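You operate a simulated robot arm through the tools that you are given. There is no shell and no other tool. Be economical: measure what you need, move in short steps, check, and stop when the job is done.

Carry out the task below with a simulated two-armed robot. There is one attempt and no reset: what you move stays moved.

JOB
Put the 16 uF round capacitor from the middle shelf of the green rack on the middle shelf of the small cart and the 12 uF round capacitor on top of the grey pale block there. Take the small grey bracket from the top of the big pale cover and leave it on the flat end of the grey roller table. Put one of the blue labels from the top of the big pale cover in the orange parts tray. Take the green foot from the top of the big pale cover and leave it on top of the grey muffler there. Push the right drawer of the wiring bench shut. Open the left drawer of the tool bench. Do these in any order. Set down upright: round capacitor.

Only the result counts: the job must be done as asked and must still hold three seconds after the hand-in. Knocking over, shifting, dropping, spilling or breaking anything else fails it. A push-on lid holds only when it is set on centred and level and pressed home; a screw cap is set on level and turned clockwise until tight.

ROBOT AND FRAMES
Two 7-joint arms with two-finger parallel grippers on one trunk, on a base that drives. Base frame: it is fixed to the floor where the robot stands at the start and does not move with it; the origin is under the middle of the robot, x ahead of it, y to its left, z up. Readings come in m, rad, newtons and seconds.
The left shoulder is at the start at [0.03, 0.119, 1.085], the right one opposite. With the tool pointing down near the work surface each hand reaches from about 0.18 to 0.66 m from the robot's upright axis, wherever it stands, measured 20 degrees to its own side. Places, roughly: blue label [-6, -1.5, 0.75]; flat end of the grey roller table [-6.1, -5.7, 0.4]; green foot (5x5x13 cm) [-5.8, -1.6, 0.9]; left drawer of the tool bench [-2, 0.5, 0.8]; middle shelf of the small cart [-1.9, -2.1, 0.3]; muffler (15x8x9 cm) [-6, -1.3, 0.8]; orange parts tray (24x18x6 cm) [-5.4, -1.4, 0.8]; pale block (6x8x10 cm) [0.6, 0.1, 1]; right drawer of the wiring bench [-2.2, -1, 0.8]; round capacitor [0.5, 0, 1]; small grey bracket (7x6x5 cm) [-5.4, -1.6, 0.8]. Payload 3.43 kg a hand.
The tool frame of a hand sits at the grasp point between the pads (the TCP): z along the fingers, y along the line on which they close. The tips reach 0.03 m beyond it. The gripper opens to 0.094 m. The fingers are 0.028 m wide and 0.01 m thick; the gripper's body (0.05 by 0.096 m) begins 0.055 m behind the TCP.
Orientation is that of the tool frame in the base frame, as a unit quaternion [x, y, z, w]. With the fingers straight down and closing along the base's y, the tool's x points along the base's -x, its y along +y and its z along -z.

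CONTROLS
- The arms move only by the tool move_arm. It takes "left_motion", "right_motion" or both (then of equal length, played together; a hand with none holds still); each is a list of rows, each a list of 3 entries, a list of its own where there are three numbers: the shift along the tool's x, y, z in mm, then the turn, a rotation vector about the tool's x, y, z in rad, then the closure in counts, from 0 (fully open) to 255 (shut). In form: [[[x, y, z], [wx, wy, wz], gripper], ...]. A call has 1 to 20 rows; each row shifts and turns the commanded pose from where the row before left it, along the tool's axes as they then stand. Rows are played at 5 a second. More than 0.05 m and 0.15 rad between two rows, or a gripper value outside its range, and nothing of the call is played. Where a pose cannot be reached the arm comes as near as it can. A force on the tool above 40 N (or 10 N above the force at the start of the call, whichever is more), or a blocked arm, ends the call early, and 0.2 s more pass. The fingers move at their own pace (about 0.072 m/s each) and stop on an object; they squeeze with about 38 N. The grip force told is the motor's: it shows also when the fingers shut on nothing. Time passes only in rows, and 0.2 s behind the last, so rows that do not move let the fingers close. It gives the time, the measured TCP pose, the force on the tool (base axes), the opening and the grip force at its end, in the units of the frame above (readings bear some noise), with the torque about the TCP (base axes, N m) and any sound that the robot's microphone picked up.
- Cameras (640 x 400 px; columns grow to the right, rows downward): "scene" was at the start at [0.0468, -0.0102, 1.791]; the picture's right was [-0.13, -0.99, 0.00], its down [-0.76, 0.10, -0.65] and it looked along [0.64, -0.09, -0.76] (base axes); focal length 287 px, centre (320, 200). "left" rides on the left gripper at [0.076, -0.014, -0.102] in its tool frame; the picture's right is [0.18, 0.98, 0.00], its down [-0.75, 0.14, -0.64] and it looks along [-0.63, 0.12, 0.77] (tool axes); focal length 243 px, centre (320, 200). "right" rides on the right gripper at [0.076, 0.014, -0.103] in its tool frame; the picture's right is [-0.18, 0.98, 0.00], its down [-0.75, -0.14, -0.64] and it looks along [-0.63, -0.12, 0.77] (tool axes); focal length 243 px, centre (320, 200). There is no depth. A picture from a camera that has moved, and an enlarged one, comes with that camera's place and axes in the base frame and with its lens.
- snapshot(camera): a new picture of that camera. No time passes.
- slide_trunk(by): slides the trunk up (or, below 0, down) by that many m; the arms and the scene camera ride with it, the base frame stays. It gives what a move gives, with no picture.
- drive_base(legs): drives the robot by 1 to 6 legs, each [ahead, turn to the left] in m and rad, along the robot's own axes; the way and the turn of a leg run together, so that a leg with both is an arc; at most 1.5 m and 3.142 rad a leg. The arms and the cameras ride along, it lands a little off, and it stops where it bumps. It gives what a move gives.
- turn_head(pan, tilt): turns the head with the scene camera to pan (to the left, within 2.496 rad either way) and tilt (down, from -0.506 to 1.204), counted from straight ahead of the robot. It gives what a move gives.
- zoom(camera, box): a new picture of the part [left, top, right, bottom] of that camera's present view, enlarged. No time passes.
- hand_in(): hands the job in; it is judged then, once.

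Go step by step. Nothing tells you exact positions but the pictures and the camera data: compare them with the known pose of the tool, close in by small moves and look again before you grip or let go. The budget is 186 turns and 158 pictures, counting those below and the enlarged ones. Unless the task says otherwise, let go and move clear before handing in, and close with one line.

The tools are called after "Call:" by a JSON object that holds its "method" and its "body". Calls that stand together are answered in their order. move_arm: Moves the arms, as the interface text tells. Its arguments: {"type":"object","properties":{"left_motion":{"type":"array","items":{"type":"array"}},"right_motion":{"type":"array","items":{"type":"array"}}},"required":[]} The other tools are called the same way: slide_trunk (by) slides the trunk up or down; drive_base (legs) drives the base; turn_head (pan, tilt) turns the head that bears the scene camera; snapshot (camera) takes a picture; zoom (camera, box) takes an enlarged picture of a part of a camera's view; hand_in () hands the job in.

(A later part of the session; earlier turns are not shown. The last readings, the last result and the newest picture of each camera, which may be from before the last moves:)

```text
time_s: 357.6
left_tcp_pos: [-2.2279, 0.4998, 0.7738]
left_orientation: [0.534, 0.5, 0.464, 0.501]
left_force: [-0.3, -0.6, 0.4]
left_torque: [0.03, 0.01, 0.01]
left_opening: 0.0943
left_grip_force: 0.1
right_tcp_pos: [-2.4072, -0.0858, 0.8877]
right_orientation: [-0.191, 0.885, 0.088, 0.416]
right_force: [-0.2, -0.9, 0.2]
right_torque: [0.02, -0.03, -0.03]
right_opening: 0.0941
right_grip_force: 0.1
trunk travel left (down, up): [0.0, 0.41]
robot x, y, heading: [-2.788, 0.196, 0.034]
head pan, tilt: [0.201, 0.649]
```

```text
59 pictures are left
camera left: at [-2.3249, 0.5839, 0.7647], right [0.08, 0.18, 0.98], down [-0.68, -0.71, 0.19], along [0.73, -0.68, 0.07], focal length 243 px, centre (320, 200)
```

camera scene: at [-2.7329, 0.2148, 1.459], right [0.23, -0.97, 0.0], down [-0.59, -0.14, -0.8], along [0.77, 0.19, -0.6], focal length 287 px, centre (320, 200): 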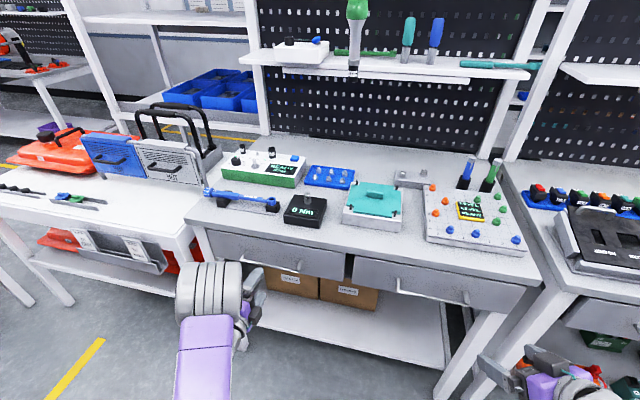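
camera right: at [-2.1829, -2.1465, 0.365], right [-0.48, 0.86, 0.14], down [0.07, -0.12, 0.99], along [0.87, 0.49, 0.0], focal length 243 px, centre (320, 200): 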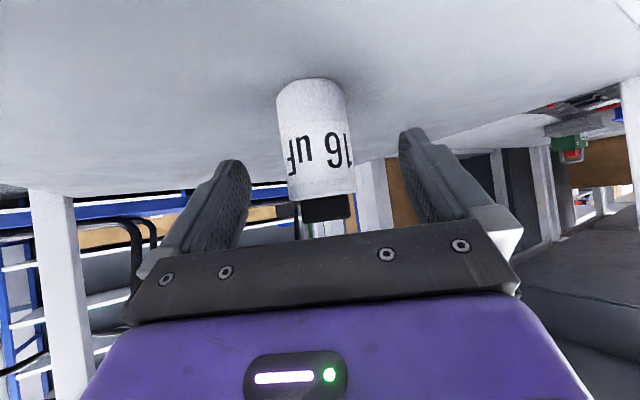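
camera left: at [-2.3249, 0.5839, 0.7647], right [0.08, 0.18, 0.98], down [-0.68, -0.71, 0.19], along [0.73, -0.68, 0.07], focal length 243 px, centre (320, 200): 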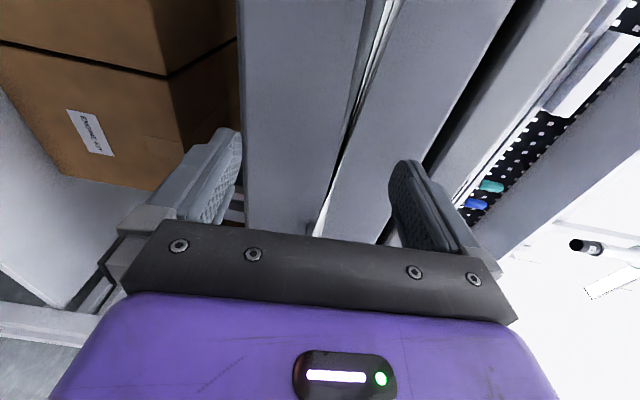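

I'll advance 12 mm more and close to see whether the bar is caught.

Call:
{"method": "move_arm", "body": {"left_motion": [[[0, 0, 6], [0, 0, 0], 0], [[0, 0, 6], [0, 0, 0], 0], [[0, 0, 0], [0, 0, 0], 255], [[0, 0, 0], [0, 0, 0], 255], [[0, 0, 0], [0, 0, 0], 255], [[0, 0, 0], [0, 0, 0], 255], [[0, 0, 0], [0, 0, 0], 255]]}}

Call:
{"method": "snapshot", "body": {"camera": "left"}}

```text
time_s: 359.2
left_tcp_pos: [-2.215, 0.4984, 0.7795]
left_orientation: [0.528, 0.495, 0.47, 0.505]
left_force: [1.6, 4.4, 37.5]
left_torque: [-0.07, 0.16, 0.01]
left_opening: 0.0186
left_grip_force: 45.1
right_tcp_pos: [-2.4088, -0.0858, 0.8884]
right_orientation: [-0.191, 0.884, 0.088, 0.417]
right_force: [0.2, 0.3, -0.2]
right_torque: [0.0, 0.03, -0.02]
right_opening: 0.0942
right_grip_force: 0.0
trunk travel left (down, up): [0.0, 0.41]
robot x, y, heading: [-2.7887, 0.1974, 0.037]
head pan, tilt: [0.201, 0.649]
```

```text
58 pictures are left
camera left: at [-2.3129, 0.5829, 0.7695], right [0.06, 0.18, 0.98], down [-0.69, -0.71, 0.17], along [0.73, -0.68, 0.08], focal length 243 px, centre (320, 200)
```

left: 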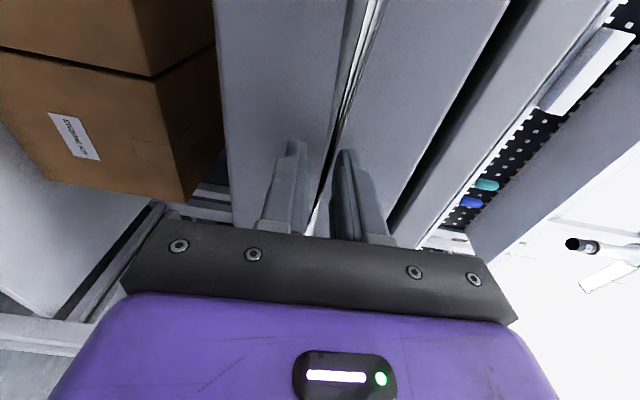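

The bar is caught, slightly above centre; I relieve upward 6 mm, finish gripping, then pull by driving back.

Call:
{"method": "move_arm", "body": {"left_motion": [[[0, 6, 0], [0, 0, 0], 255], [[0, 3, 0], [0, 0, 0], 255], [[0, 0, 0], [0, 0, 0], 255]]}}

Call:
{"method": "drive_base", "body": {"legs": [[-0.1, 0]]}}

Call:
{"method": "snapshot", "body": {"camera": "scene"}}

```text
time_s: 360.0
left_tcp_pos: [-2.2176, 0.4987, 0.779]
left_orientation: [0.535, 0.501, 0.463, 0.499]
left_force: [-1.2, 3.2, 9.0]
left_torque: [0.07, -0.05, 0.04]
left_opening: 0.0183
left_grip_force: 44.5
right_tcp_pos: [-2.4072, -0.0857, 0.8885]
right_orientation: [-0.192, 0.885, 0.088, 0.415]
right_force: [-0.7, -0.7, -0.5]
right_torque: [0.03, 0.02, -0.02]
right_opening: 0.0941
right_grip_force: 0.1
trunk travel left (down, up): [0.0, 0.41]
robot x, y, heading: [-2.7882, 0.1959, 0.038]
head pan, tilt: [0.201, 0.649]
```

```text
time_s: 361.1
left_tcp_pos: [-2.316, 0.4981, 0.7786]
left_orientation: [0.532, 0.503, 0.465, 0.497]
left_force: [-0.8, 17.5, -1.1]
left_torque: [0.16, 0.0, 0.4]
left_opening: 0.0182
left_grip_force: 45.0
right_tcp_pos: [-2.5074, -0.0867, 0.8879]
right_orientation: [-0.192, 0.885, 0.086, 0.415]
right_force: [0.4, 0.4, 0.3]
right_torque: [0.0, 0.0, 0.0]
right_opening: 0.094
right_grip_force: 0.0
trunk travel left (down, up): [0.0, 0.41]
robot x, y, heading: [-2.8847, 0.1904, 0.036]
head pan, tilt: [0.201, 0.649]
```

```text
57 pictures are left
camera scene: at [-2.8328, 0.2133, 1.4589], right [0.24, -0.97, 0.0], down [-0.59, -0.14, -0.8], along [0.77, 0.19, -0.6], focal length 287 px, centre (320, 200)
```

scene: 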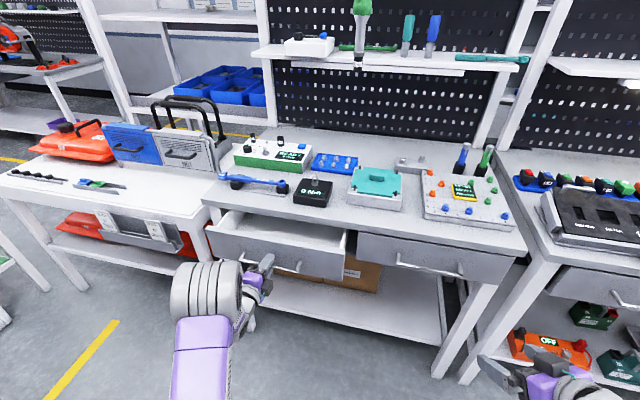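

The drawer follows. Another 0.1 m.

Call:
{"method": "drive_base", "body": {"legs": [[-0.1, 0]]}}

Call:
{"method": "snapshot", "body": {"camera": "scene"}}

```text
time_s: 362.3
left_tcp_pos: [-2.416, 0.4993, 0.7795]
left_orientation: [0.531, 0.505, 0.466, 0.496]
left_force: [0.1, 17.7, 0.2]
left_torque: [0.14, -0.02, 0.38]
left_opening: 0.0181
left_grip_force: 45.4
right_tcp_pos: [-2.6062, -0.0893, 0.8892]
right_orientation: [-0.194, 0.885, 0.087, 0.415]
right_force: [-0.4, 0.6, 0.5]
right_torque: [0.0, -0.03, 0.02]
right_opening: 0.0941
right_grip_force: 0.0
trunk travel left (down, up): [0.0, 0.41]
robot x, y, heading: [-2.9844, 0.1885, 0.04]
head pan, tilt: [0.201, 0.649]
```

```text
56 pictures are left
camera scene: at [-2.9314, 0.2098, 1.459], right [0.24, -0.97, 0.0], down [-0.59, -0.14, -0.8], along [0.77, 0.19, -0.6], focal length 287 px, centre (320, 200)
```

scene: 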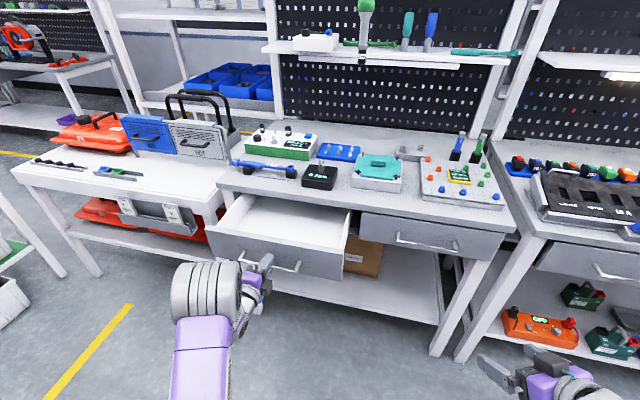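

Open by 0.2 m; I'll take 6 cm more for certainty, then release.

Call:
{"method": "drive_base", "body": {"legs": [[-0.06, 0]]}}

Call:
{"method": "move_arm", "body": {"left_motion": [[[0, 0, 0], [0, 0, 0], 150], [[0, 0, 0], [0, 0, 0], 60], [[0, 0, 0], [0, 0, 0], 0], [[0, 0, 0], [0, 0, 0], 0], [[0, 0, -30], [0, 0, 0], 0], [[0, 0, -30], [0, 0, 0], 0]]}}

Call:
{"method": "snapshot", "body": {"camera": "scene"}}

```text
time_s: 363.2
left_tcp_pos: [-2.4754, 0.4985, 0.7793]
left_orientation: [0.53, 0.506, 0.468, 0.494]
left_force: [-0.5, 14.9, -0.6]
left_torque: [0.07, -0.02, 0.25]
left_opening: 0.0185
left_grip_force: 45.0
right_tcp_pos: [-2.664, -0.0927, 0.8885]
right_orientation: [-0.194, 0.885, 0.088, 0.415]
right_force: [0.0, 0.3, -0.4]
right_torque: [0.03, 0.03, 0.01]
right_opening: 0.094
right_grip_force: 0.0
trunk travel left (down, up): [0.0, 0.41]
robot x, y, heading: [-3.0467, 0.1874, 0.039]
head pan, tilt: [0.201, 0.649]
```

```text
time_s: 364.6
left_tcp_pos: [-2.5369, 0.5008, 0.7826]
left_orientation: [0.53, 0.506, 0.469, 0.494]
left_force: [-0.2, -0.2, -0.1]
left_torque: [-0.01, 0.02, 0.0]
left_opening: 0.0941
left_grip_force: 0.1
right_tcp_pos: [-2.6649, -0.094, 0.8888]
right_orientation: [-0.192, 0.884, 0.088, 0.417]
right_force: [-0.1, -0.5, 0.7]
right_torque: [-0.04, 0.03, -0.01]
right_opening: 0.0937
right_grip_force: 0.0
trunk travel left (down, up): [0.0, 0.41]
robot x, y, heading: [-3.0466, 0.1863, 0.04]
head pan, tilt: [0.201, 0.649]
```

```text
55 pictures are left
camera scene: at [-2.9916, 0.2056, 1.459], right [0.24, -0.97, 0.0], down [-0.59, -0.14, -0.8], along [0.77, 0.19, -0.6], focal length 287 px, centre (320, 200)
```

scene: 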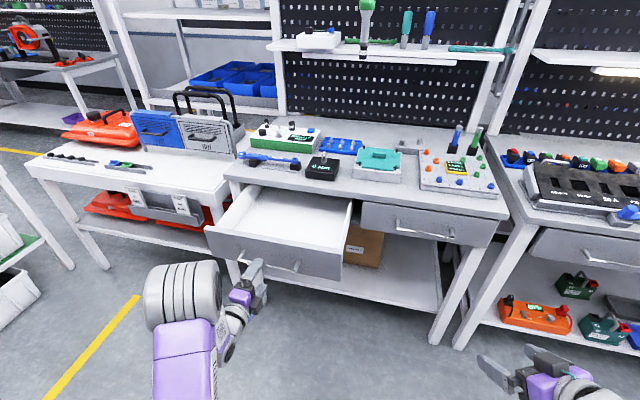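

Left drawer is open. Next I drive south and around the line's end to the big pale cover area.

Call:
{"method": "drive_base", "body": {"legs": [[-0.12, 0], [0, -1.536], [1.5, 0], [1.5, 0], [0.7, 0], [0, -0.075]]}}

Call:
{"method": "drive_base", "body": {"legs": [[1.5, 0], [0.5, 0], [0, -1.571]]}}

Call:
{"method": "turn_head", "body": {"pan": -0.3, "tilt": 0.35}}

Call:
{"method": "snapshot", "body": {"camera": "scene"}}

```text
time_s: 387.7
left_tcp_pos: [-2.587, -4.0377, 0.7838]
left_orientation: [0.732, -0.029, -0.028, 0.68]
left_force: [0.8, -0.7, -0.2]
left_torque: [0.0, 0.0, 0.0]
left_opening: 0.0942
left_grip_force: 0.0
right_tcp_pos: [-3.1774, -3.8908, 0.8886]
right_orientation: [0.501, 0.754, -0.237, 0.352]
right_force: [0.1, 0.3, 0.3]
right_torque: [0.01, 0.01, 0.01]
right_opening: 0.0943
right_grip_force: 0.1
trunk travel left (down, up): [0.0, 0.41]
robot x, y, heading: [-2.8847, -3.5198, -1.566]
head pan, tilt: [0.201, 0.649]
```

```text
time_s: 401.4
left_tcp_pos: [-3.3918, -5.809, 0.7827]
left_orientation: [-0.495, 0.54, 0.503, -0.458]
left_force: [-0.1, 0.2, 0.6]
left_torque: [0.0, -0.03, 0.01]
left_opening: 0.0939
left_grip_force: 0.1
right_tcp_pos: [-3.2394, -5.2219, 0.8882]
right_orientation: [0.888, 0.174, -0.418, 0.08]
right_force: [0.3, 0.0, -0.1]
right_torque: [-0.03, -0.02, 0.02]
right_opening: 0.0942
right_grip_force: 0.0
trunk travel left (down, up): [0.0, 0.41]
robot x, y, heading: [-2.8729, -5.5182, 3.144]
head pan, tilt: [0.201, 0.649]
```

```text
time_s: 402.4
left_tcp_pos: [-3.3921, -5.8098, 0.7836]
left_orientation: [-0.494, 0.541, 0.503, -0.458]
left_force: [-0.4, 0.6, 0.7]
left_torque: [-0.02, 0.0, -0.01]
left_opening: 0.0939
left_grip_force: 0.0
right_tcp_pos: [-3.2383, -5.2217, 0.8888]
right_orientation: [0.888, 0.174, -0.418, 0.079]
right_force: [0.0, -0.1, 0.0]
right_torque: [0.01, -0.01, 0.04]
right_opening: 0.0941
right_grip_force: 0.0
trunk travel left (down, up): [0.0, 0.41]
robot x, y, heading: [-2.8719, -5.5147, 3.14]
head pan, tilt: [-0.3, 0.351]
```

```text
54 pictures are left
camera scene: at [-2.9279, -5.4886, 1.486], right [0.3, 0.96, 0.0], down [0.33, -0.1, -0.94], along [-0.9, 0.28, -0.34], focal length 287 px, centre (320, 200)
```

scene: 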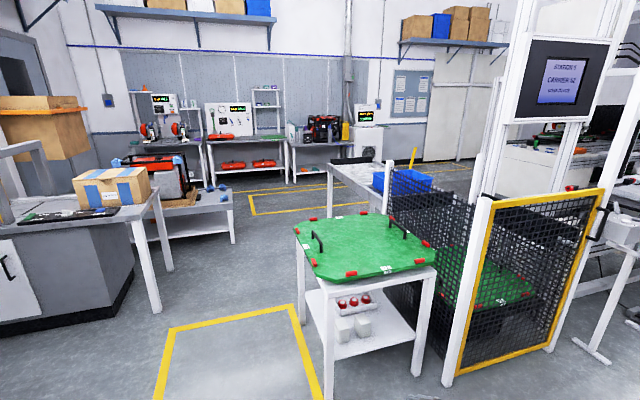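

The way west runs between the green-board table and the bench at left. I drive to about (-4.7, -5.62) and look north and west.

Call:
{"method": "drive_base", "body": {"legs": [[0, 0.08], [1.3, 0], [0, -0.08], [0.5, 0]]}}

Call:
{"method": "turn_head", "body": {"pan": -1.2, "tilt": 0.3}}

Call:
{"method": "snapshot", "body": {"camera": "scene"}}

Call:
{"method": "turn_head", "body": {"pan": 0, "tilt": 0.5}}

Call:
{"method": "snapshot", "body": {"camera": "scene"}}

```text
time_s: 412.4
left_tcp_pos: [-5.1771, -5.9095, 0.7838]
left_orientation: [-0.494, 0.54, 0.503, -0.459]
left_force: [0.8, 0.5, -0.4]
left_torque: [0.03, 0.0, -0.01]
left_opening: 0.0939
left_grip_force: 0.0
right_tcp_pos: [-5.0236, -5.3207, 0.8876]
right_orientation: [0.889, 0.174, -0.416, 0.08]
right_force: [0.3, -0.6, -0.3]
right_torque: [0.01, 0.02, -0.02]
right_opening: 0.0941
right_grip_force: 0.1
trunk travel left (down, up): [0.0, 0.41]
robot x, y, heading: [-4.6542, -5.616, 3.138]
head pan, tilt: [-0.3, 0.351]
```

```text
time_s: 413.6
left_tcp_pos: [-5.1766, -5.9103, 0.7831]
left_orientation: [-0.494, 0.541, 0.503, -0.459]
left_force: [0.7, -0.4, 0.4]
left_torque: [-0.02, -0.01, 0.01]
left_opening: 0.0939
left_grip_force: 0.0
right_tcp_pos: [-5.0225, -5.3219, 0.888]
right_orientation: [0.888, 0.174, -0.417, 0.079]
right_force: [-0.2, -0.8, 0.4]
right_torque: [0.0, 0.01, -0.01]
right_opening: 0.0943
right_grip_force: 0.0
trunk travel left (down, up): [0.0, 0.41]
robot x, y, heading: [-4.6527, -5.6196, 3.137]
head pan, tilt: [-1.201, 0.3]
```

```text
53 pictures are left
camera scene: at [-4.6566, -5.53, 1.4908], right [0.93, 0.36, 0.0], down [0.11, -0.28, -0.96], along [-0.34, 0.89, -0.3], focal length 287 px, centre (320, 200)
```

scene: 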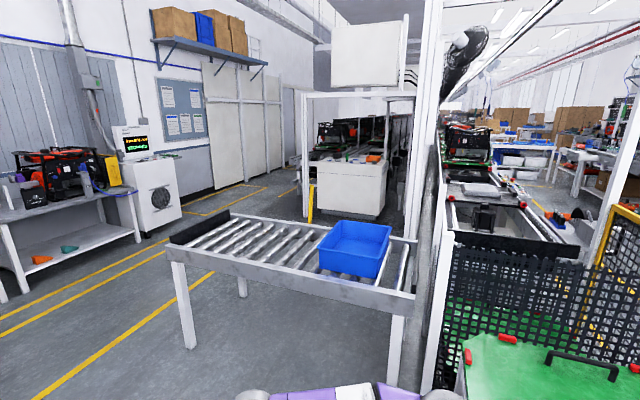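

```text
time_s: 415.0
left_tcp_pos: [-5.1762, -5.909, 0.783]
left_orientation: [-0.495, 0.541, 0.502, -0.459]
left_force: [-0.6, -0.5, 0.3]
left_torque: [-0.01, -0.01, 0.0]
left_opening: 0.0939
left_grip_force: 0.1
right_tcp_pos: [-5.0225, -5.3214, 0.8873]
right_orientation: [0.888, 0.173, -0.417, 0.08]
right_force: [-0.7, -0.3, 0.8]
right_torque: [-0.01, 0.01, -0.02]
right_opening: 0.094
right_grip_force: 0.0
trunk travel left (down, up): [0.0, 0.41]
robot x, y, heading: [-4.6557, -5.6179, 3.138]
head pan, tilt: [0.0, 0.499]
```

```text
52 pictures are left
camera scene: at [-4.7141, -5.6168, 1.4724], right [0.0, 1.0, 0.0], down [0.48, 0.0, -0.88], along [-0.88, 0.0, -0.48], focal length 287 px, centre (320, 200)
```

scene: 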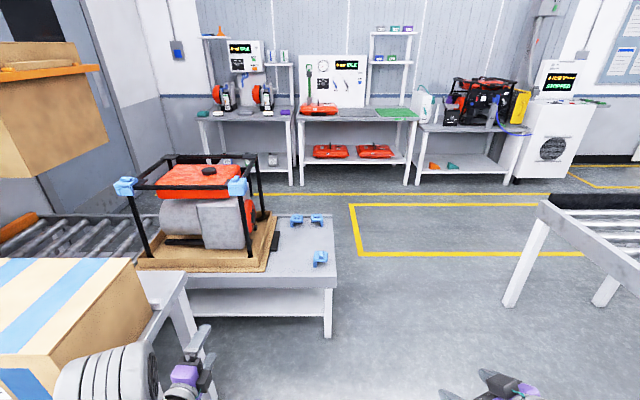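

The roller table's flat end is at about (-6.1, -5.74); the big pale cover stands beyond a roller conveyor at about x -6.1..-5.2, y -1.9..-1.2. I go around the conveyor's west end.

Call:
{"method": "drive_base", "body": {"legs": [[0, -1.05], [0.72, 0], [0, 1.05], [1.5, 0], [0.15, 0], [0, -1.571]]}}

Call:
{"method": "turn_head", "body": {"pan": -0.25, "tilt": 0.4}}

Call:
{"method": "snapshot", "body": {"camera": "scene"}}

```text
time_s: 436.0
left_tcp_pos: [-6.9319, -4.4442, 0.7831]
left_orientation: [0.039, 0.731, 0.68, 0.037]
left_force: [-0.4, -0.4, 0.2]
left_torque: [-0.01, 0.04, 0.06]
left_opening: 0.094
left_grip_force: 0.1
right_tcp_pos: [-6.3469, -4.6077, 0.8864]
right_orientation: [0.747, -0.512, -0.349, -0.241]
right_force: [0.8, -0.9, 0.8]
right_torque: [-0.03, 0.01, 0.01]
right_opening: 0.094
right_grip_force: 0.0
trunk travel left (down, up): [0.0, 0.41]
robot x, y, heading: [-6.6468, -4.9702, 1.548]
head pan, tilt: [0.0, 0.499]
```

```text
time_s: 436.8
left_tcp_pos: [-6.9315, -4.4433, 0.7832]
left_orientation: [0.039, 0.732, 0.68, 0.038]
left_force: [0.2, 0.0, 0.2]
left_torque: [0.0, 0.0, 0.02]
left_opening: 0.0941
left_grip_force: 0.1
right_tcp_pos: [-6.3465, -4.6075, 0.8864]
right_orientation: [0.747, -0.511, -0.349, -0.242]
right_force: [-0.2, 0.3, -0.2]
right_torque: [-0.02, 0.04, 0.01]
right_opening: 0.0938
right_grip_force: 0.0
trunk travel left (down, up): [0.0, 0.41]
robot x, y, heading: [-6.6469, -4.969, 1.553]
head pan, tilt: [-0.25, 0.4]
```

```text
51 pictures are left
camera scene: at [-6.6235, -4.9123, 1.4815], right [0.96, -0.26, 0.0], down [-0.1, -0.38, -0.92], along [0.24, 0.89, -0.39], focal length 287 px, centre (320, 200)
```

scene: 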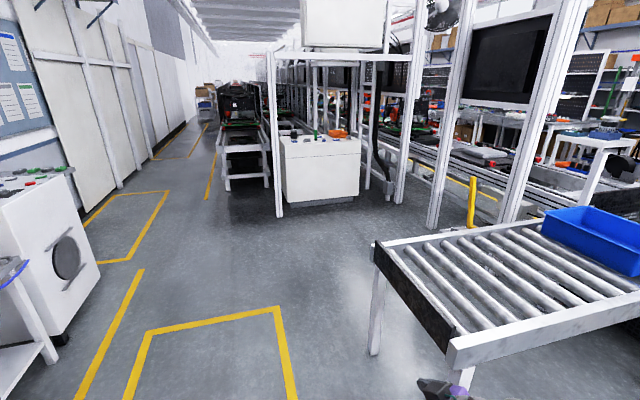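

The cover is open to the south between two posts (x about -6.3 and -4.8). I drive to about (-5.65, -2.9) facing north and look.

Call:
{"method": "drive_base", "body": {"legs": [[1.5, 0], [0.3, 0], [0, -1.553], [0.98, 0], [0, 1.571], [0.3, 0]]}}

Call:
{"method": "turn_head", "body": {"pan": 0, "tilt": 0.5}}

Call:
{"method": "snapshot", "body": {"camera": "scene"}}

```text
time_s: 459.8
left_tcp_pos: [-5.9018, -2.3462, 0.7833]
left_orientation: [0.033, 0.732, 0.68, 0.034]
left_force: [0.3, -0.1, 0.2]
left_torque: [-0.01, -0.01, 0.0]
left_opening: 0.094
left_grip_force: 0.0
right_tcp_pos: [-5.3144, -2.5024, 0.8874]
right_orientation: [0.75, -0.506, -0.352, -0.239]
right_force: [0.2, 0.1, -0.1]
right_torque: [0.0, 0.0, -0.01]
right_opening: 0.094
right_grip_force: 0.0
trunk travel left (down, up): [0.0, 0.41]
robot x, y, heading: [-5.607, -2.8717, 1.563]
head pan, tilt: [-0.25, 0.4]
```

```text
time_s: 460.6
left_tcp_pos: [-5.9005, -2.346, 0.7841]
left_orientation: [0.033, 0.732, 0.68, 0.033]
left_force: [0.0, 0.4, -0.2]
left_torque: [0.0, 0.03, -0.01]
left_opening: 0.0939
left_grip_force: 0.0
right_tcp_pos: [-5.3145, -2.5023, 0.8882]
right_orientation: [0.75, -0.506, -0.352, -0.239]
right_force: [-0.5, 0.5, -0.8]
right_torque: [0.01, 0.05, -0.02]
right_opening: 0.0942
right_grip_force: 0.1
trunk travel left (down, up): [0.0, 0.41]
robot x, y, heading: [-5.6126, -2.8719, 1.565]
head pan, tilt: [0.0, 0.499]
```

```text
50 pictures are left
camera scene: at [-5.6106, -2.8099, 1.4724], right [1.0, -0.01, 0.0], down [0.0, -0.48, -0.88], along [0.01, 0.88, -0.48], focal length 287 px, centre (320, 200)
```

scene: 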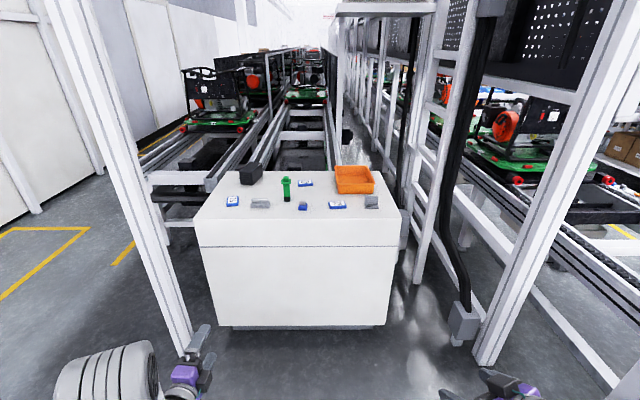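

Call:
{"method": "zoom", "body": {"camera": "scene", "box": [190, 150, 410, 260]}}

```text
2.91 times, centred on (300, 205) of scene
camera zoom: at [-5.6106, -2.8099, 1.4724], right [1.0, -0.01, 0.0], down [0.0, -0.48, -0.88], along [0.01, 0.88, -0.48], focal length 834 px, centre (378, 186)
```

zoom: 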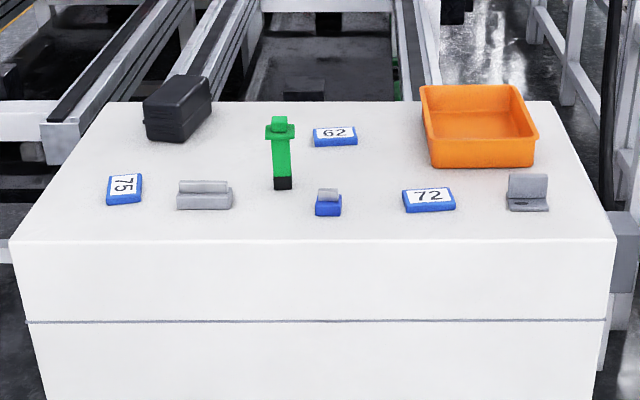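

I can see everything on the cover (top z about 0.74, front edge y about -1.65): labels 75, 62, 72, foot at (-5.77, -1.47), bracket at (-5.33, -1.54), tray around (-5.39, -1.29), muffler around (-6.0, -1.2). I raise the trunk and turn the right hand down with its fingers closing front-to-back for label 72.

Call:
{"method": "slide_trunk", "body": {"by": 0.2}}

Call:
{"method": "move_arm", "body": {"right_motion": [[[0, 0, 0], [0, 0.124, 0], 0], [[0, 0, 0], [0, 0.124, 0], 0], [[0, 0, 0], [0, 0.124, 0], 0], [[0, 0, 0], [0, 0.124, 0], 0], [[0, 0, 0], [0, 0.124, 0], 0], [[0, 0, 0], [0, 0.124, 0], 0], [[0, 0, 0], [0, 0.124, 0], 0], [[0, 0, 0], [0, 0, -0.15], 0], [[0, 0, 0], [0, 0, -0.15], 0], [[0, 0, 0], [0, 0, -0.15], 0], [[0, 0, 0], [0, 0, -0.15], 0], [[0, 0, 0], [0, 0, -0.15], 0], [[0, 0, 0], [0, 0, -0.15], 0], [[0, 0, 0], [0, 0, -0.15], 0], [[0, 0, 0], [0, 0, -0.15], 0], [[0, 0, 0], [0, 0, 0], 0]]}}

Call:
{"method": "turn_head", "body": {"pan": -0.1, "tilt": 0.85}}

Call:
{"method": "snapshot", "body": {"camera": "scene"}}

```text
time_s: 462.8
left_tcp_pos: [-5.9023, -2.3458, 0.9834]
left_orientation: [0.034, 0.732, 0.68, 0.033]
left_force: [0.5, 0.4, 0.3]
left_torque: [-0.03, 0.0, 0.01]
left_opening: 0.0941
left_grip_force: 0.0
right_tcp_pos: [-5.315, -2.503, 1.0873]
right_orientation: [0.751, -0.506, -0.351, -0.239]
right_force: [-0.1, -0.6, 0.6]
right_torque: [-0.01, 0.04, -0.04]
right_opening: 0.0941
right_grip_force: 0.0
trunk travel left (down, up): [-0.2, 0.21]
robot x, y, heading: [-5.612, -2.8744, 1.565]
head pan, tilt: [0.0, 0.499]
```

```text
time_s: 466.2
left_tcp_pos: [-5.9012, -2.3464, 0.9829]
left_orientation: [0.033, 0.732, 0.68, 0.033]
left_force: [0.3, 0.3, 0.4]
left_torque: [-0.03, -0.01, -0.01]
left_opening: 0.0939
left_grip_force: 0.1
right_tcp_pos: [-5.3144, -2.5024, 1.0873]
right_orientation: [1.0, 0.006, -0.001, -0.006]
right_force: [0.1, -1.2, 0.2]
right_torque: [-0.01, 0.02, 0.01]
right_opening: 0.0937
right_grip_force: 0.1
trunk travel left (down, up): [-0.2, 0.21]
robot x, y, heading: [-5.6098, -2.8676, 1.559]
head pan, tilt: [0.0, 0.499]
```

```text
time_s: 467.0
left_tcp_pos: [-5.9018, -2.3465, 0.9839]
left_orientation: [0.034, 0.732, 0.68, 0.033]
left_force: [-1.5, -0.5, -0.4]
left_torque: [0.0, 0.0, 0.02]
left_opening: 0.094
left_grip_force: 0.0
right_tcp_pos: [-5.3149, -2.5016, 1.0883]
right_orientation: [1.0, 0.006, 0.0, -0.006]
right_force: [0.2, -0.1, -0.8]
right_torque: [0.0, 0.0, -0.01]
right_opening: 0.0941
right_grip_force: 0.2
trunk travel left (down, up): [-0.2, 0.21]
robot x, y, heading: [-5.614, -2.8701, 1.565]
head pan, tilt: [-0.099, 0.85]
```

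```text
48 pictures are left
camera scene: at [-5.603, -2.8231, 1.6425], right [0.99, -0.11, 0.0], down [-0.08, -0.75, -0.66], along [0.07, 0.66, -0.75], focal length 287 px, centre (320, 200)
```

scene: 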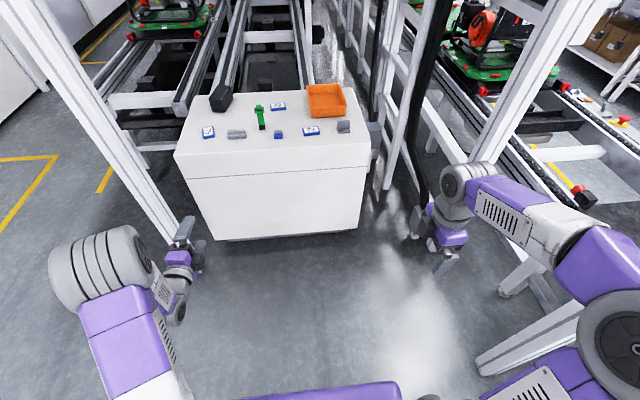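

Right hand is down with fingers closing along world y. Driving 0.8 m forward, then moving the hand over label 72.

Call:
{"method": "drive_base", "body": {"legs": [[0.8, 0]]}}

Call:
{"method": "move_arm", "body": {"right_motion": [[[-38, -25, 20], [0, 0, 0], 0], [[-38, -25, 20], [0, 0, 0], 0], [[-38, -25, 20], [0, 0, 0], 0], [[-38, -25, 20], [0, 0, 0], 0], [[-38, -25, 20], [0, 0, 0], 0], [[0, -25, 30], [0, 0, 0], 0], [[0, -25, 30], [0, 0, 0], 0]]}}

Call:
{"method": "snapshot", "body": {"camera": "right"}}

Call:
{"method": "snapshot", "body": {"camera": "scene"}}

```text
time_s: 471.3
left_tcp_pos: [-5.8949, -1.5429, 0.9836]
left_orientation: [0.034, 0.732, 0.679, 0.035]
left_force: [-0.8, -0.7, -0.1]
left_torque: [0.01, -0.02, 0.0]
left_opening: 0.0939
left_grip_force: 0.0
right_tcp_pos: [-5.3083, -1.6997, 1.0874]
right_orientation: [1.0, 0.004, -0.001, -0.005]
right_force: [-0.1, 0.0, -0.5]
right_torque: [-0.03, -0.02, 0.0]
right_opening: 0.0941
right_grip_force: 0.1
trunk travel left (down, up): [-0.2, 0.21]
robot x, y, heading: [-5.602, -2.0661, 1.564]
head pan, tilt: [-0.099, 0.85]
```

```text
time_s: 472.9
left_tcp_pos: [-5.8945, -1.5435, 0.983]
left_orientation: [0.035, 0.732, 0.68, 0.034]
left_force: [-0.5, 0.3, -0.5]
left_torque: [0.04, 0.0, -0.03]
left_opening: 0.0939
left_grip_force: 0.2
right_tcp_pos: [-5.5009, -1.5241, 0.9287]
right_orientation: [1.0, 0.006, 0.001, -0.005]
right_force: [-0.6, -0.6, 0.2]
right_torque: [0.01, -0.01, 0.04]
right_opening: 0.094
right_grip_force: 0.0
trunk travel left (down, up): [-0.2, 0.21]
robot x, y, heading: [-5.6083, -2.0696, 1.562]
head pan, tilt: [-0.099, 0.85]
```

```text
47 pictures are left
camera right: at [-5.4229, -1.5387, 1.0315], right [-0.17, -0.98, -0.01], down [-0.76, 0.13, 0.64], along [-0.63, 0.12, -0.77], focal length 243 px, centre (320, 200)
```

right: 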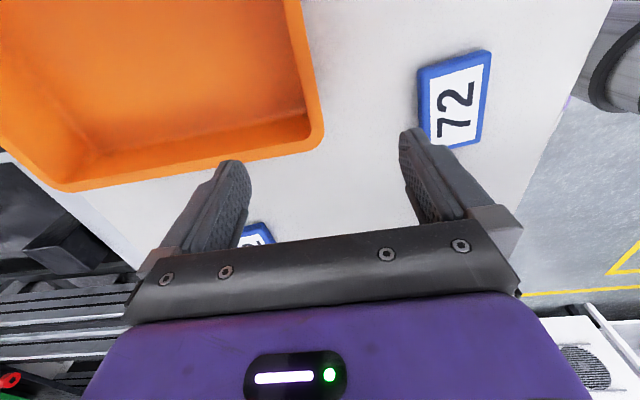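

```text
46 pictures are left
camera scene: at [-5.5978, -2.0188, 1.6423], right [0.99, -0.11, 0.0], down [-0.08, -0.75, -0.66], along [0.07, 0.66, -0.75], focal length 287 px, centre (320, 200)
```

scene: 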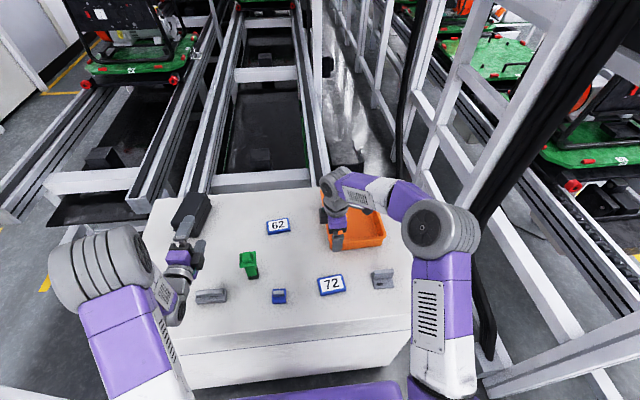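

The cover top is really near z 0.79–0.80, which puts label 72 at about (-5.517, -1.638). I shift the hand there and look again.

Call:
{"method": "move_arm", "body": {"right_motion": [[[-5, 38, 0], [0, 0, 0], 0], [[-5, 38, 0], [0, 0, 0], 0], [[-6, 38, 15], [0, 0, 0], 0], [[0, 0, 15], [0, 0, 0], 0], [[0, 0, 0], [0, 0, 0], 0]]}}

Call:
{"method": "snapshot", "body": {"camera": "right"}}

```text
time_s: 474.1
left_tcp_pos: [-5.895, -1.5441, 0.9837]
left_orientation: [0.034, 0.732, 0.68, 0.034]
left_force: [-0.3, -0.2, -0.2]
left_torque: [0.02, 0.02, -0.01]
left_opening: 0.0938
left_grip_force: 0.1
right_tcp_pos: [-5.5155, -1.6394, 0.8987]
right_orientation: [1.0, 0.005, 0.0, -0.006]
right_force: [-0.3, 0.1, 0.0]
right_torque: [0.01, 0.04, 0.02]
right_opening: 0.0942
right_grip_force: 0.0
trunk travel left (down, up): [-0.2, 0.21]
robot x, y, heading: [-5.6068, -2.0626, 1.558]
head pan, tilt: [-0.099, 0.85]
```

```text
45 pictures are left
camera right: at [-5.4371, -1.6543, 1.002], right [-0.18, -0.98, -0.01], down [-0.75, 0.13, 0.64], along [-0.63, 0.12, -0.77], focal length 243 px, centre (320, 200)
```

right: 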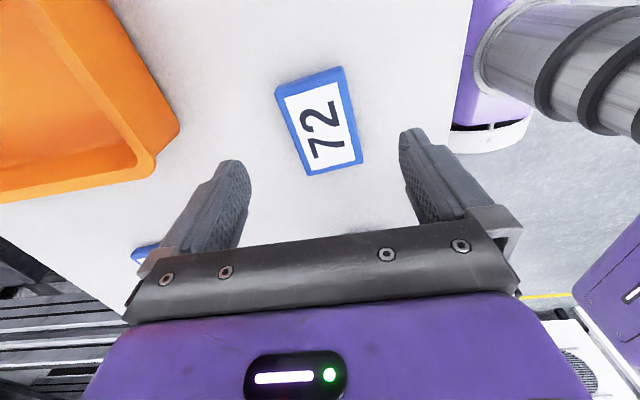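

Label is centred under the hand and aligned. Descending 66 mm then creeping.

Call:
{"method": "move_arm", "body": {"right_motion": [[[0, 0, 33], [0, 0, 0], 0], [[0, 0, 33], [0, 0, 0], 0], [[0, 0, 0], [0, 0, 0], 0]]}}

Call:
{"method": "snapshot", "body": {"camera": "right"}}

```text
time_s: 474.9
left_tcp_pos: [-5.8959, -1.5433, 0.9836]
left_orientation: [0.034, 0.733, 0.679, 0.033]
left_force: [0.2, 0.2, -0.2]
left_torque: [0.01, 0.02, -0.01]
left_opening: 0.0938
left_grip_force: 0.0
right_tcp_pos: [-5.5153, -1.638, 0.8319]
right_orientation: [1.0, 0.005, -0.001, -0.005]
right_force: [-0.2, 0.7, 0.9]
right_torque: [0.01, 0.01, 0.0]
right_opening: 0.0942
right_grip_force: 0.1
trunk travel left (down, up): [-0.2, 0.21]
robot x, y, heading: [-5.6038, -2.0677, 1.565]
head pan, tilt: [-0.099, 0.85]
```

```text
44 pictures are left
camera right: at [-5.4373, -1.6529, 0.9361], right [-0.18, -0.98, -0.01], down [-0.75, 0.13, 0.64], along [-0.63, 0.12, -0.77], focal length 243 px, centre (320, 200)
```

right: 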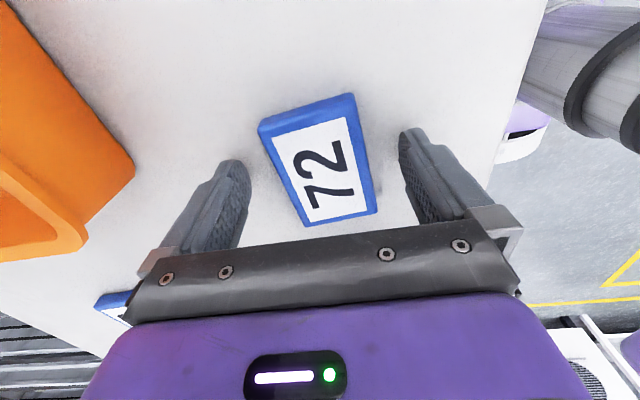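

Nearly there; descending 8 mm more and closing.

Call:
{"method": "move_arm", "body": {"right_motion": [[[0, 0, 5], [0, 0, 0], 0], [[0, 0, 3], [0, 0, 0], 0], [[0, 0, 0], [0, 0, 0], 0]]}}

```text
time_s: 475.5
left_tcp_pos: [-5.8955, -1.5443, 0.9843]
left_orientation: [0.033, 0.731, 0.681, 0.034]
left_force: [-0.4, 0.1, 0.5]
left_torque: [0.03, 0.01, 0.01]
left_opening: 0.0942
left_grip_force: 0.0
right_tcp_pos: [-5.5151, -1.6378, 0.8301]
right_orientation: [1.0, 0.004, 0.001, -0.007]
right_force: [2.6, -8.1, 23.5]
right_torque: [-1.56, 0.06, 0.12]
right_opening: 0.094
right_grip_force: 0.0
trunk travel left (down, up): [-0.2, 0.21]
robot x, y, heading: [-5.6023, -2.0691, 1.561]
head pan, tilt: [-0.099, 0.85]
stopped in row 2 (right hand): the force on the tool passed its limit at 48 N (the readings are from after the stop); the commanded pose is now the measured one
```

Tips touch the surface (z 0.80). I rise 2 mm and close on the label.

Call:
{"method": "move_arm", "body": {"right_motion": [[[0, 0, -2.5], [0, 0, 0], 0], [[0, 0, 0], [0, 0, 0], 255], [[0, 0, 0], [0, 0, 0], 255], [[0, 0, 0], [0, 0, 0], 255], [[0, 0, 0], [0, 0, 0], 255], [[0, 0, -30], [0, 0, 0], 255], [[0, 0, -40], [0, 0, 0], 255], [[0, 0, -40], [0, 0, 0], 255]]}}

Call:
{"method": "snapshot", "body": {"camera": "right"}}

```text
time_s: 477.3
left_tcp_pos: [-5.8962, -1.5432, 0.9839]
left_orientation: [0.035, 0.732, 0.679, 0.033]
left_force: [0.0, 0.2, 0.1]
left_torque: [0.01, 0.01, -0.04]
left_opening: 0.0938
left_grip_force: 0.1
right_tcp_pos: [-5.514, -1.6399, 0.9414]
right_orientation: [1.0, 0.005, 0.0, -0.008]
right_force: [-0.5, 0.1, 0.1]
right_torque: [0.05, 0.02, 0.0]
right_opening: 0.0527
right_grip_force: 38.1
trunk travel left (down, up): [-0.2, 0.21]
robot x, y, heading: [-5.6053, -2.0698, 1.563]
head pan, tilt: [-0.099, 0.85]
```

```text
43 pictures are left
camera right: at [-5.4364, -1.6545, 1.0448], right [-0.18, -0.98, -0.01], down [-0.76, 0.12, 0.64], along [-0.63, 0.12, -0.77], focal length 243 px, centre (320, 200)
```

right: 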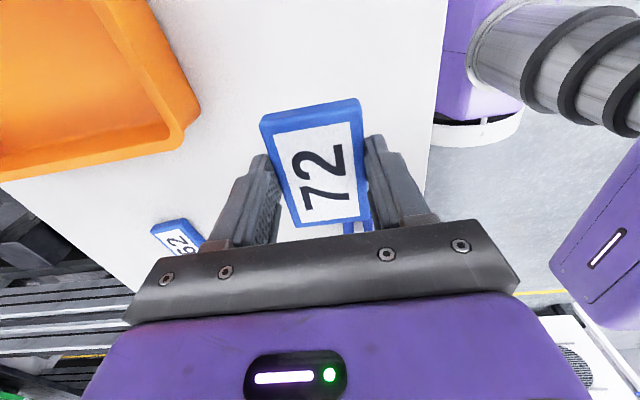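

Label 72 is held. Tray centre is about (-5.41, -1.41); I move over it.

Call:
{"method": "move_arm", "body": {"right_motion": [[[19, -39, 0], [0, 0, 0], 255], [[19, -39, 0], [0, 0, 0], 255], [[19, -39, 0], [0, 0, 0], 255], [[19, -40, 0], [0, 0, 0], 255], [[19, -40, 0], [0, 0, 0], 255], [[0, 0, 0], [0, 0, 0], 255]]}}

Call:
{"method": "snapshot", "body": {"camera": "right"}}

```text
time_s: 478.7
left_tcp_pos: [-5.8953, -1.5439, 0.9849]
left_orientation: [0.035, 0.732, 0.68, 0.033]
left_force: [-0.8, -0.7, -0.7]
left_torque: [0.0, 0.0, 0.01]
left_opening: 0.0939
left_grip_force: 0.1
right_tcp_pos: [-5.4227, -1.4423, 0.9441]
right_orientation: [1.0, 0.004, 0.0, -0.007]
right_force: [0.7, 0.0, -0.8]
right_torque: [-0.02, 0.0, 0.01]
right_opening: 0.0527
right_grip_force: 38.2
trunk travel left (down, up): [-0.2, 0.21]
robot x, y, heading: [-5.6058, -2.068, 1.559]
head pan, tilt: [-0.099, 0.85]
```

```text
42 pictures are left
camera right: at [-5.3449, -1.4564, 1.0478], right [-0.17, -0.98, -0.01], down [-0.76, 0.12, 0.64], along [-0.63, 0.12, -0.77], focal length 243 px, centre (320, 200)
```

right: 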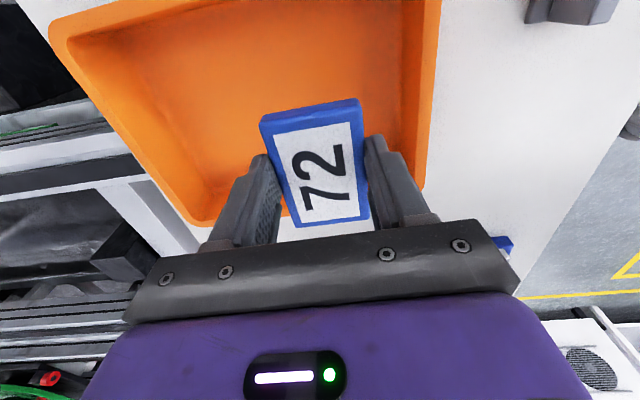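

Label is inside the tray's outline. Lowering 80 mm and releasing with a partial opening.

Call:
{"method": "move_arm", "body": {"right_motion": [[[10, -5, 25], [0, 0, 0], 255], [[0, 0, 30], [0, 0, 0], 255], [[0, 0, 27], [0, 0, 0], 255], [[0, 0, 0], [0, 0, 0], 90], [[0, 0, 0], [0, 0, 0], 60], [[0, 0, 0], [0, 0, 0], 60], [[0, 0, -40], [0, 0, 0], 60], [[0, 0, -45], [0, 0, 0], 60], [[0, 0, -30], [0, 0, 0], 0]]}}

Call:
{"method": "snapshot", "body": {"camera": "right"}}

```text
time_s: 480.7
left_tcp_pos: [-5.8944, -1.5433, 0.9844]
left_orientation: [0.034, 0.732, 0.679, 0.034]
left_force: [-0.1, 0.2, -0.3]
left_torque: [0.02, 0.03, -0.02]
left_opening: 0.0941
left_grip_force: 0.1
right_tcp_pos: [-5.4127, -1.4362, 0.9784]
right_orientation: [1.0, 0.004, 0.001, -0.008]
right_force: [0.6, 0.0, 0.1]
right_torque: [0.0, -0.03, -0.02]
right_opening: 0.094
right_grip_force: 0.0
trunk travel left (down, up): [-0.2, 0.21]
robot x, y, heading: [-5.6057, -2.0675, 1.565]
head pan, tilt: [-0.099, 0.85]
```

```text
41 pictures are left
camera right: at [-5.3355, -1.4516, 1.0812], right [-0.18, -0.98, -0.01], down [-0.76, 0.12, 0.64], along [-0.63, 0.12, -0.77], focal length 243 px, centre (320, 200)
```

right: 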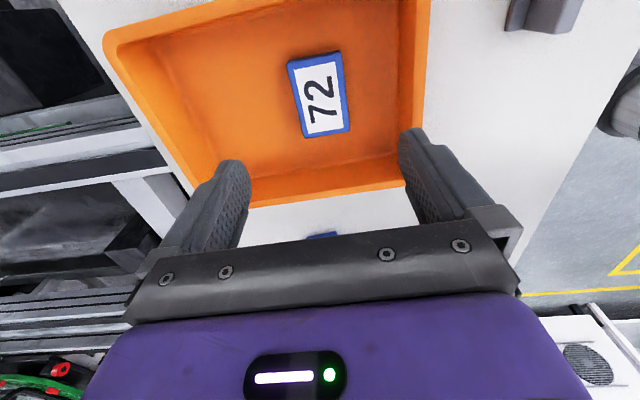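

Label 72 lies in the tray. Next the bracket near (-5.365, -1.635): moving the right hand over it.

Call:
{"method": "move_arm", "body": {"right_motion": [[[10, 40, 0], [0, 0, 0], 0], [[10, 40, 0], [0, 0, 0], 0], [[10, 40, 0], [0, 0, 0], 0], [[10, 40, 10], [0, 0, 0], 0], [[8, 38, 20], [0, 0, 0], 0], [[0, 0, 10], [0, 0, 0], 0]]}}

Call:
{"method": "snapshot", "body": {"camera": "right"}}

Call:
{"method": "zoom", "body": {"camera": "scene", "box": [180, 180, 440, 340]}}

```text
time_s: 482.1
left_tcp_pos: [-5.8956, -1.5424, 0.983]
left_orientation: [0.034, 0.732, 0.68, 0.033]
left_force: [-0.7, -0.4, 0.2]
left_torque: [0.02, 0.01, -0.01]
left_opening: 0.0938
left_grip_force: 0.0
right_tcp_pos: [-5.3621, -1.6325, 0.9344]
right_orientation: [1.0, 0.004, 0.001, -0.007]
right_force: [-0.5, 0.4, 0.3]
right_torque: [-0.04, 0.0, 0.0]
right_opening: 0.0941
right_grip_force: 0.0
trunk travel left (down, up): [-0.2, 0.21]
robot x, y, heading: [-5.6085, -2.0685, 1.563]
head pan, tilt: [-0.099, 0.85]
```

```text
40 pictures are left
camera right: at [-5.2838, -1.6478, 1.0382], right [-0.18, -0.98, -0.01], down [-0.76, 0.12, 0.64], along [-0.63, 0.12, -0.77], focal length 243 px, centre (320, 200)
```

right: 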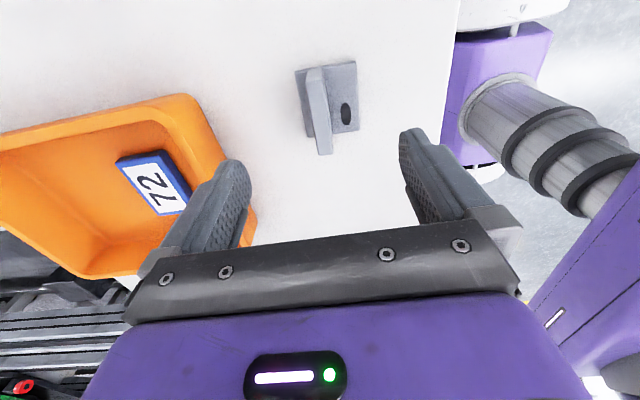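

```text
2.46 times, centred on (310, 260) of scene
camera zoom: at [-5.5973, -2.0191, 1.6424], right [0.99, -0.11, 0.0], down [-0.08, -0.75, -0.66], along [0.07, 0.66, -0.75], focal length 706 px, centre (345, 52)
```

zoom: 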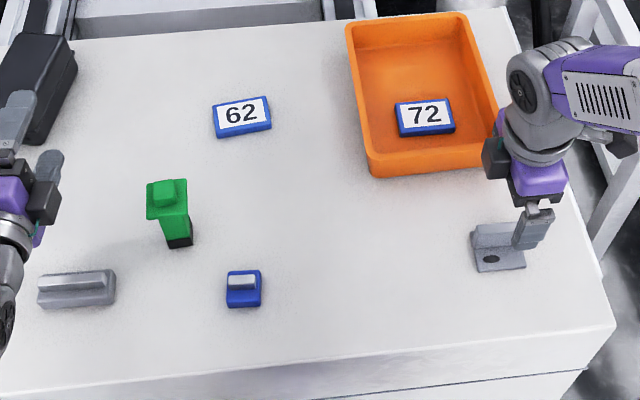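

Bracket: upright plate at about y -1.617 with its foot toward the south. I descend to straddle the upright plate just above its foot.

Call:
{"method": "move_arm", "body": {"right_motion": [[[0, -15, 30], [0, 0, 0], 0], [[0, 0, 30], [0, 0, 0], 0], [[0, 0, 25], [0, 0, 0], 0], [[0, 0, 0], [0, 0, 0], 0]]}}

Call:
{"method": "snapshot", "body": {"camera": "right"}}

```text
time_s: 483.1
left_tcp_pos: [-5.8959, -1.5434, 0.9821]
left_orientation: [0.033, 0.732, 0.679, 0.034]
left_force: [0.7, -0.3, 0.5]
left_torque: [0.04, -0.02, 0.0]
left_opening: 0.094
left_grip_force: 0.1
right_tcp_pos: [-5.3622, -1.6168, 0.8491]
right_orientation: [1.0, 0.004, 0.002, -0.008]
right_force: [0.1, -0.5, 0.1]
right_torque: [0.04, 0.01, -0.01]
right_opening: 0.094
right_grip_force: 0.1
trunk travel left (down, up): [-0.2, 0.21]
robot x, y, heading: [-5.6041, -2.0675, 1.56]
head pan, tilt: [-0.099, 0.85]
```

```text
38 pictures are left
camera right: at [-5.2843, -1.632, 0.9536], right [-0.18, -0.98, -0.02], down [-0.76, 0.12, 0.64], along [-0.63, 0.12, -0.77], focal length 243 px, centre (320, 200)
```

right: 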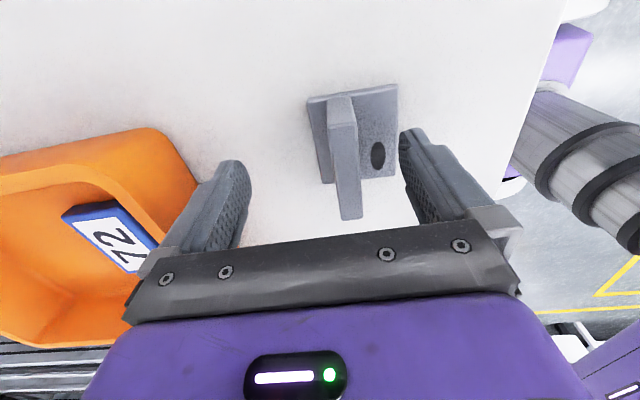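

Plate is about 13 mm further south; shifting, then closing.

Call:
{"method": "move_arm", "body": {"right_motion": [[[0, 13, 2], [0, 0, 0], 0], [[0, 0, 0], [0, 0, 255], 255], [[0, 0, 0], [0, 0, 0], 255]]}}

```text
refused: 255 is not a number from -6.98132 to 6.98132
```

Call:
{"method": "move_arm", "body": {"right_motion": [[[0, 13, 2], [0, 0, 0], 0], [[0, 0, 0], [0, 0, 0], 255], [[0, 0, 0], [0, 0, 0], 255], [[0, 0, 0], [0, 0, 0], 255], [[0, 0, 0], [0, 0, 0], 255], [[0, 0, 0], [0, 0, 0], 255], [[0, 0, -40], [0, 0, 0], 255], [[0, 0, -45], [0, 0, 0], 255]]}}

Call:
{"method": "snapshot", "body": {"camera": "right"}}

```text
time_s: 484.9
left_tcp_pos: [-5.8957, -1.5436, 0.9828]
left_orientation: [0.034, 0.732, 0.68, 0.034]
left_force: [0.5, 0.2, -0.3]
left_torque: [0.01, 0.0, -0.01]
left_opening: 0.094
left_grip_force: 0.1
right_tcp_pos: [-5.3622, -1.6312, 0.9341]
right_orientation: [1.0, 0.005, 0.001, -0.008]
right_force: [-0.8, -0.4, -1.8]
right_torque: [0.03, -0.02, 0.01]
right_opening: 0.0181
right_grip_force: 37.7
trunk travel left (down, up): [-0.2, 0.21]
robot x, y, heading: [-5.6074, -2.0681, 1.565]
head pan, tilt: [-0.099, 0.85]
```

```text
37 pictures are left
camera right: at [-5.2847, -1.6464, 1.0358], right [-0.18, -0.98, -0.01], down [-0.76, 0.12, 0.64], along [-0.63, 0.12, -0.77], focal length 243 px, centre (320, 200)
```

right: 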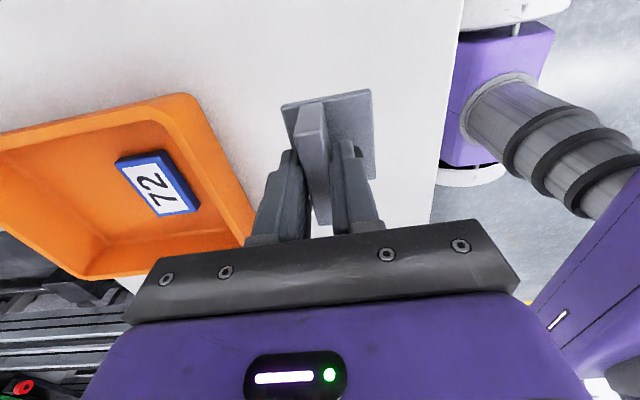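

Bracket is held. With the left hand I'll now take the foot: raise, unroll 90° and pitch to about 40° down.

Call:
{"method": "move_arm", "body": {"left_motion": [[[0, 45, 0], [0, 0, 0], 0], [[0, 0, 0], [0, 0, -0.15], 0], [[0, 0, 0], [0, 0, -0.15], 0], [[0, 0, 0], [0, 0, -0.15], 0], [[0, 0, 0], [0, 0, -0.15], 0], [[0, 0, 0], [0, 0, -0.15], 0], [[0, 0, 0], [0, 0, -0.15], 0], [[0, 0, 0], [0, 0, -0.15], 0], [[0, 0, 0], [0, 0, -0.15], 0], [[0, 0, 0], [0, 0, -0.15], 0], [[0, 0, 0], [0, 0, -0.15], 0], [[0, 0, 0], [0, 0, -0.07], 0], [[0, 0, 0], [0, 0.122, 0], 0], [[0, 0, 0], [0, 0.122, 0], 0], [[0, 0, 0], [0, 0.122, 0], 0], [[0, 0, 0], [0, 0.122, 0], 0], [[0, 0, 0], [0, 0.122, 0], 0], [[0, 0, 0], [0, 0, 0], 0]]}}

Call:
{"method": "snapshot", "body": {"camera": "left"}}

Call:
{"method": "zoom", "body": {"camera": "scene", "box": [100, 150, 340, 330]}}

```text
time_s: 488.7
left_tcp_pos: [-5.8949, -1.54, 1.0291]
left_orientation: [-0.608, 0.669, 0.288, 0.318]
left_force: [-0.3, 0.4, -0.1]
left_torque: [-0.01, -0.02, -0.01]
left_opening: 0.0941
left_grip_force: 0.0
right_tcp_pos: [-5.3618, -1.6311, 0.9328]
right_orientation: [1.0, 0.005, 0.001, -0.008]
right_force: [0.1, -0.6, -2.5]
right_torque: [0.03, -0.01, -0.02]
right_opening: 0.0178
right_grip_force: 37.9
trunk travel left (down, up): [-0.2, 0.21]
robot x, y, heading: [-5.6065, -2.0666, 1.564]
head pan, tilt: [-0.099, 0.85]
```

```text
36 pictures are left
camera left: at [-5.8922, -1.6673, 1.0345], right [-0.99, -0.02, -0.14], down [-0.14, -0.01, 0.99], along [-0.02, 1.0, 0.0], focal length 243 px, centre (320, 200)
```

left: 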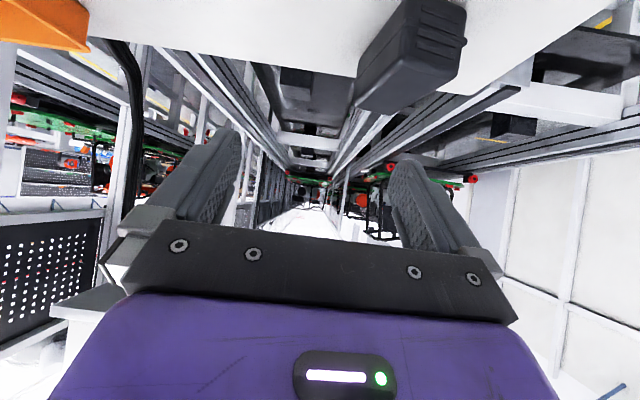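

```text
2.22 times, centred on (220, 240) of scene
camera zoom: at [-5.5971, -2.0199, 1.6424], right [0.99, -0.11, 0.0], down [-0.08, -0.75, -0.66], along [0.07, 0.66, -0.75], focal length 637 px, centre (542, 111)
```

zoom: 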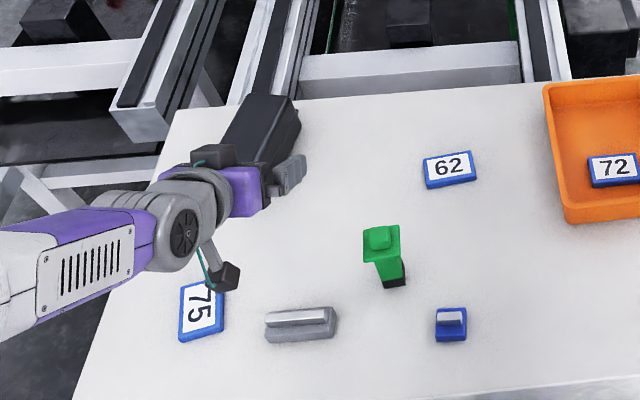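

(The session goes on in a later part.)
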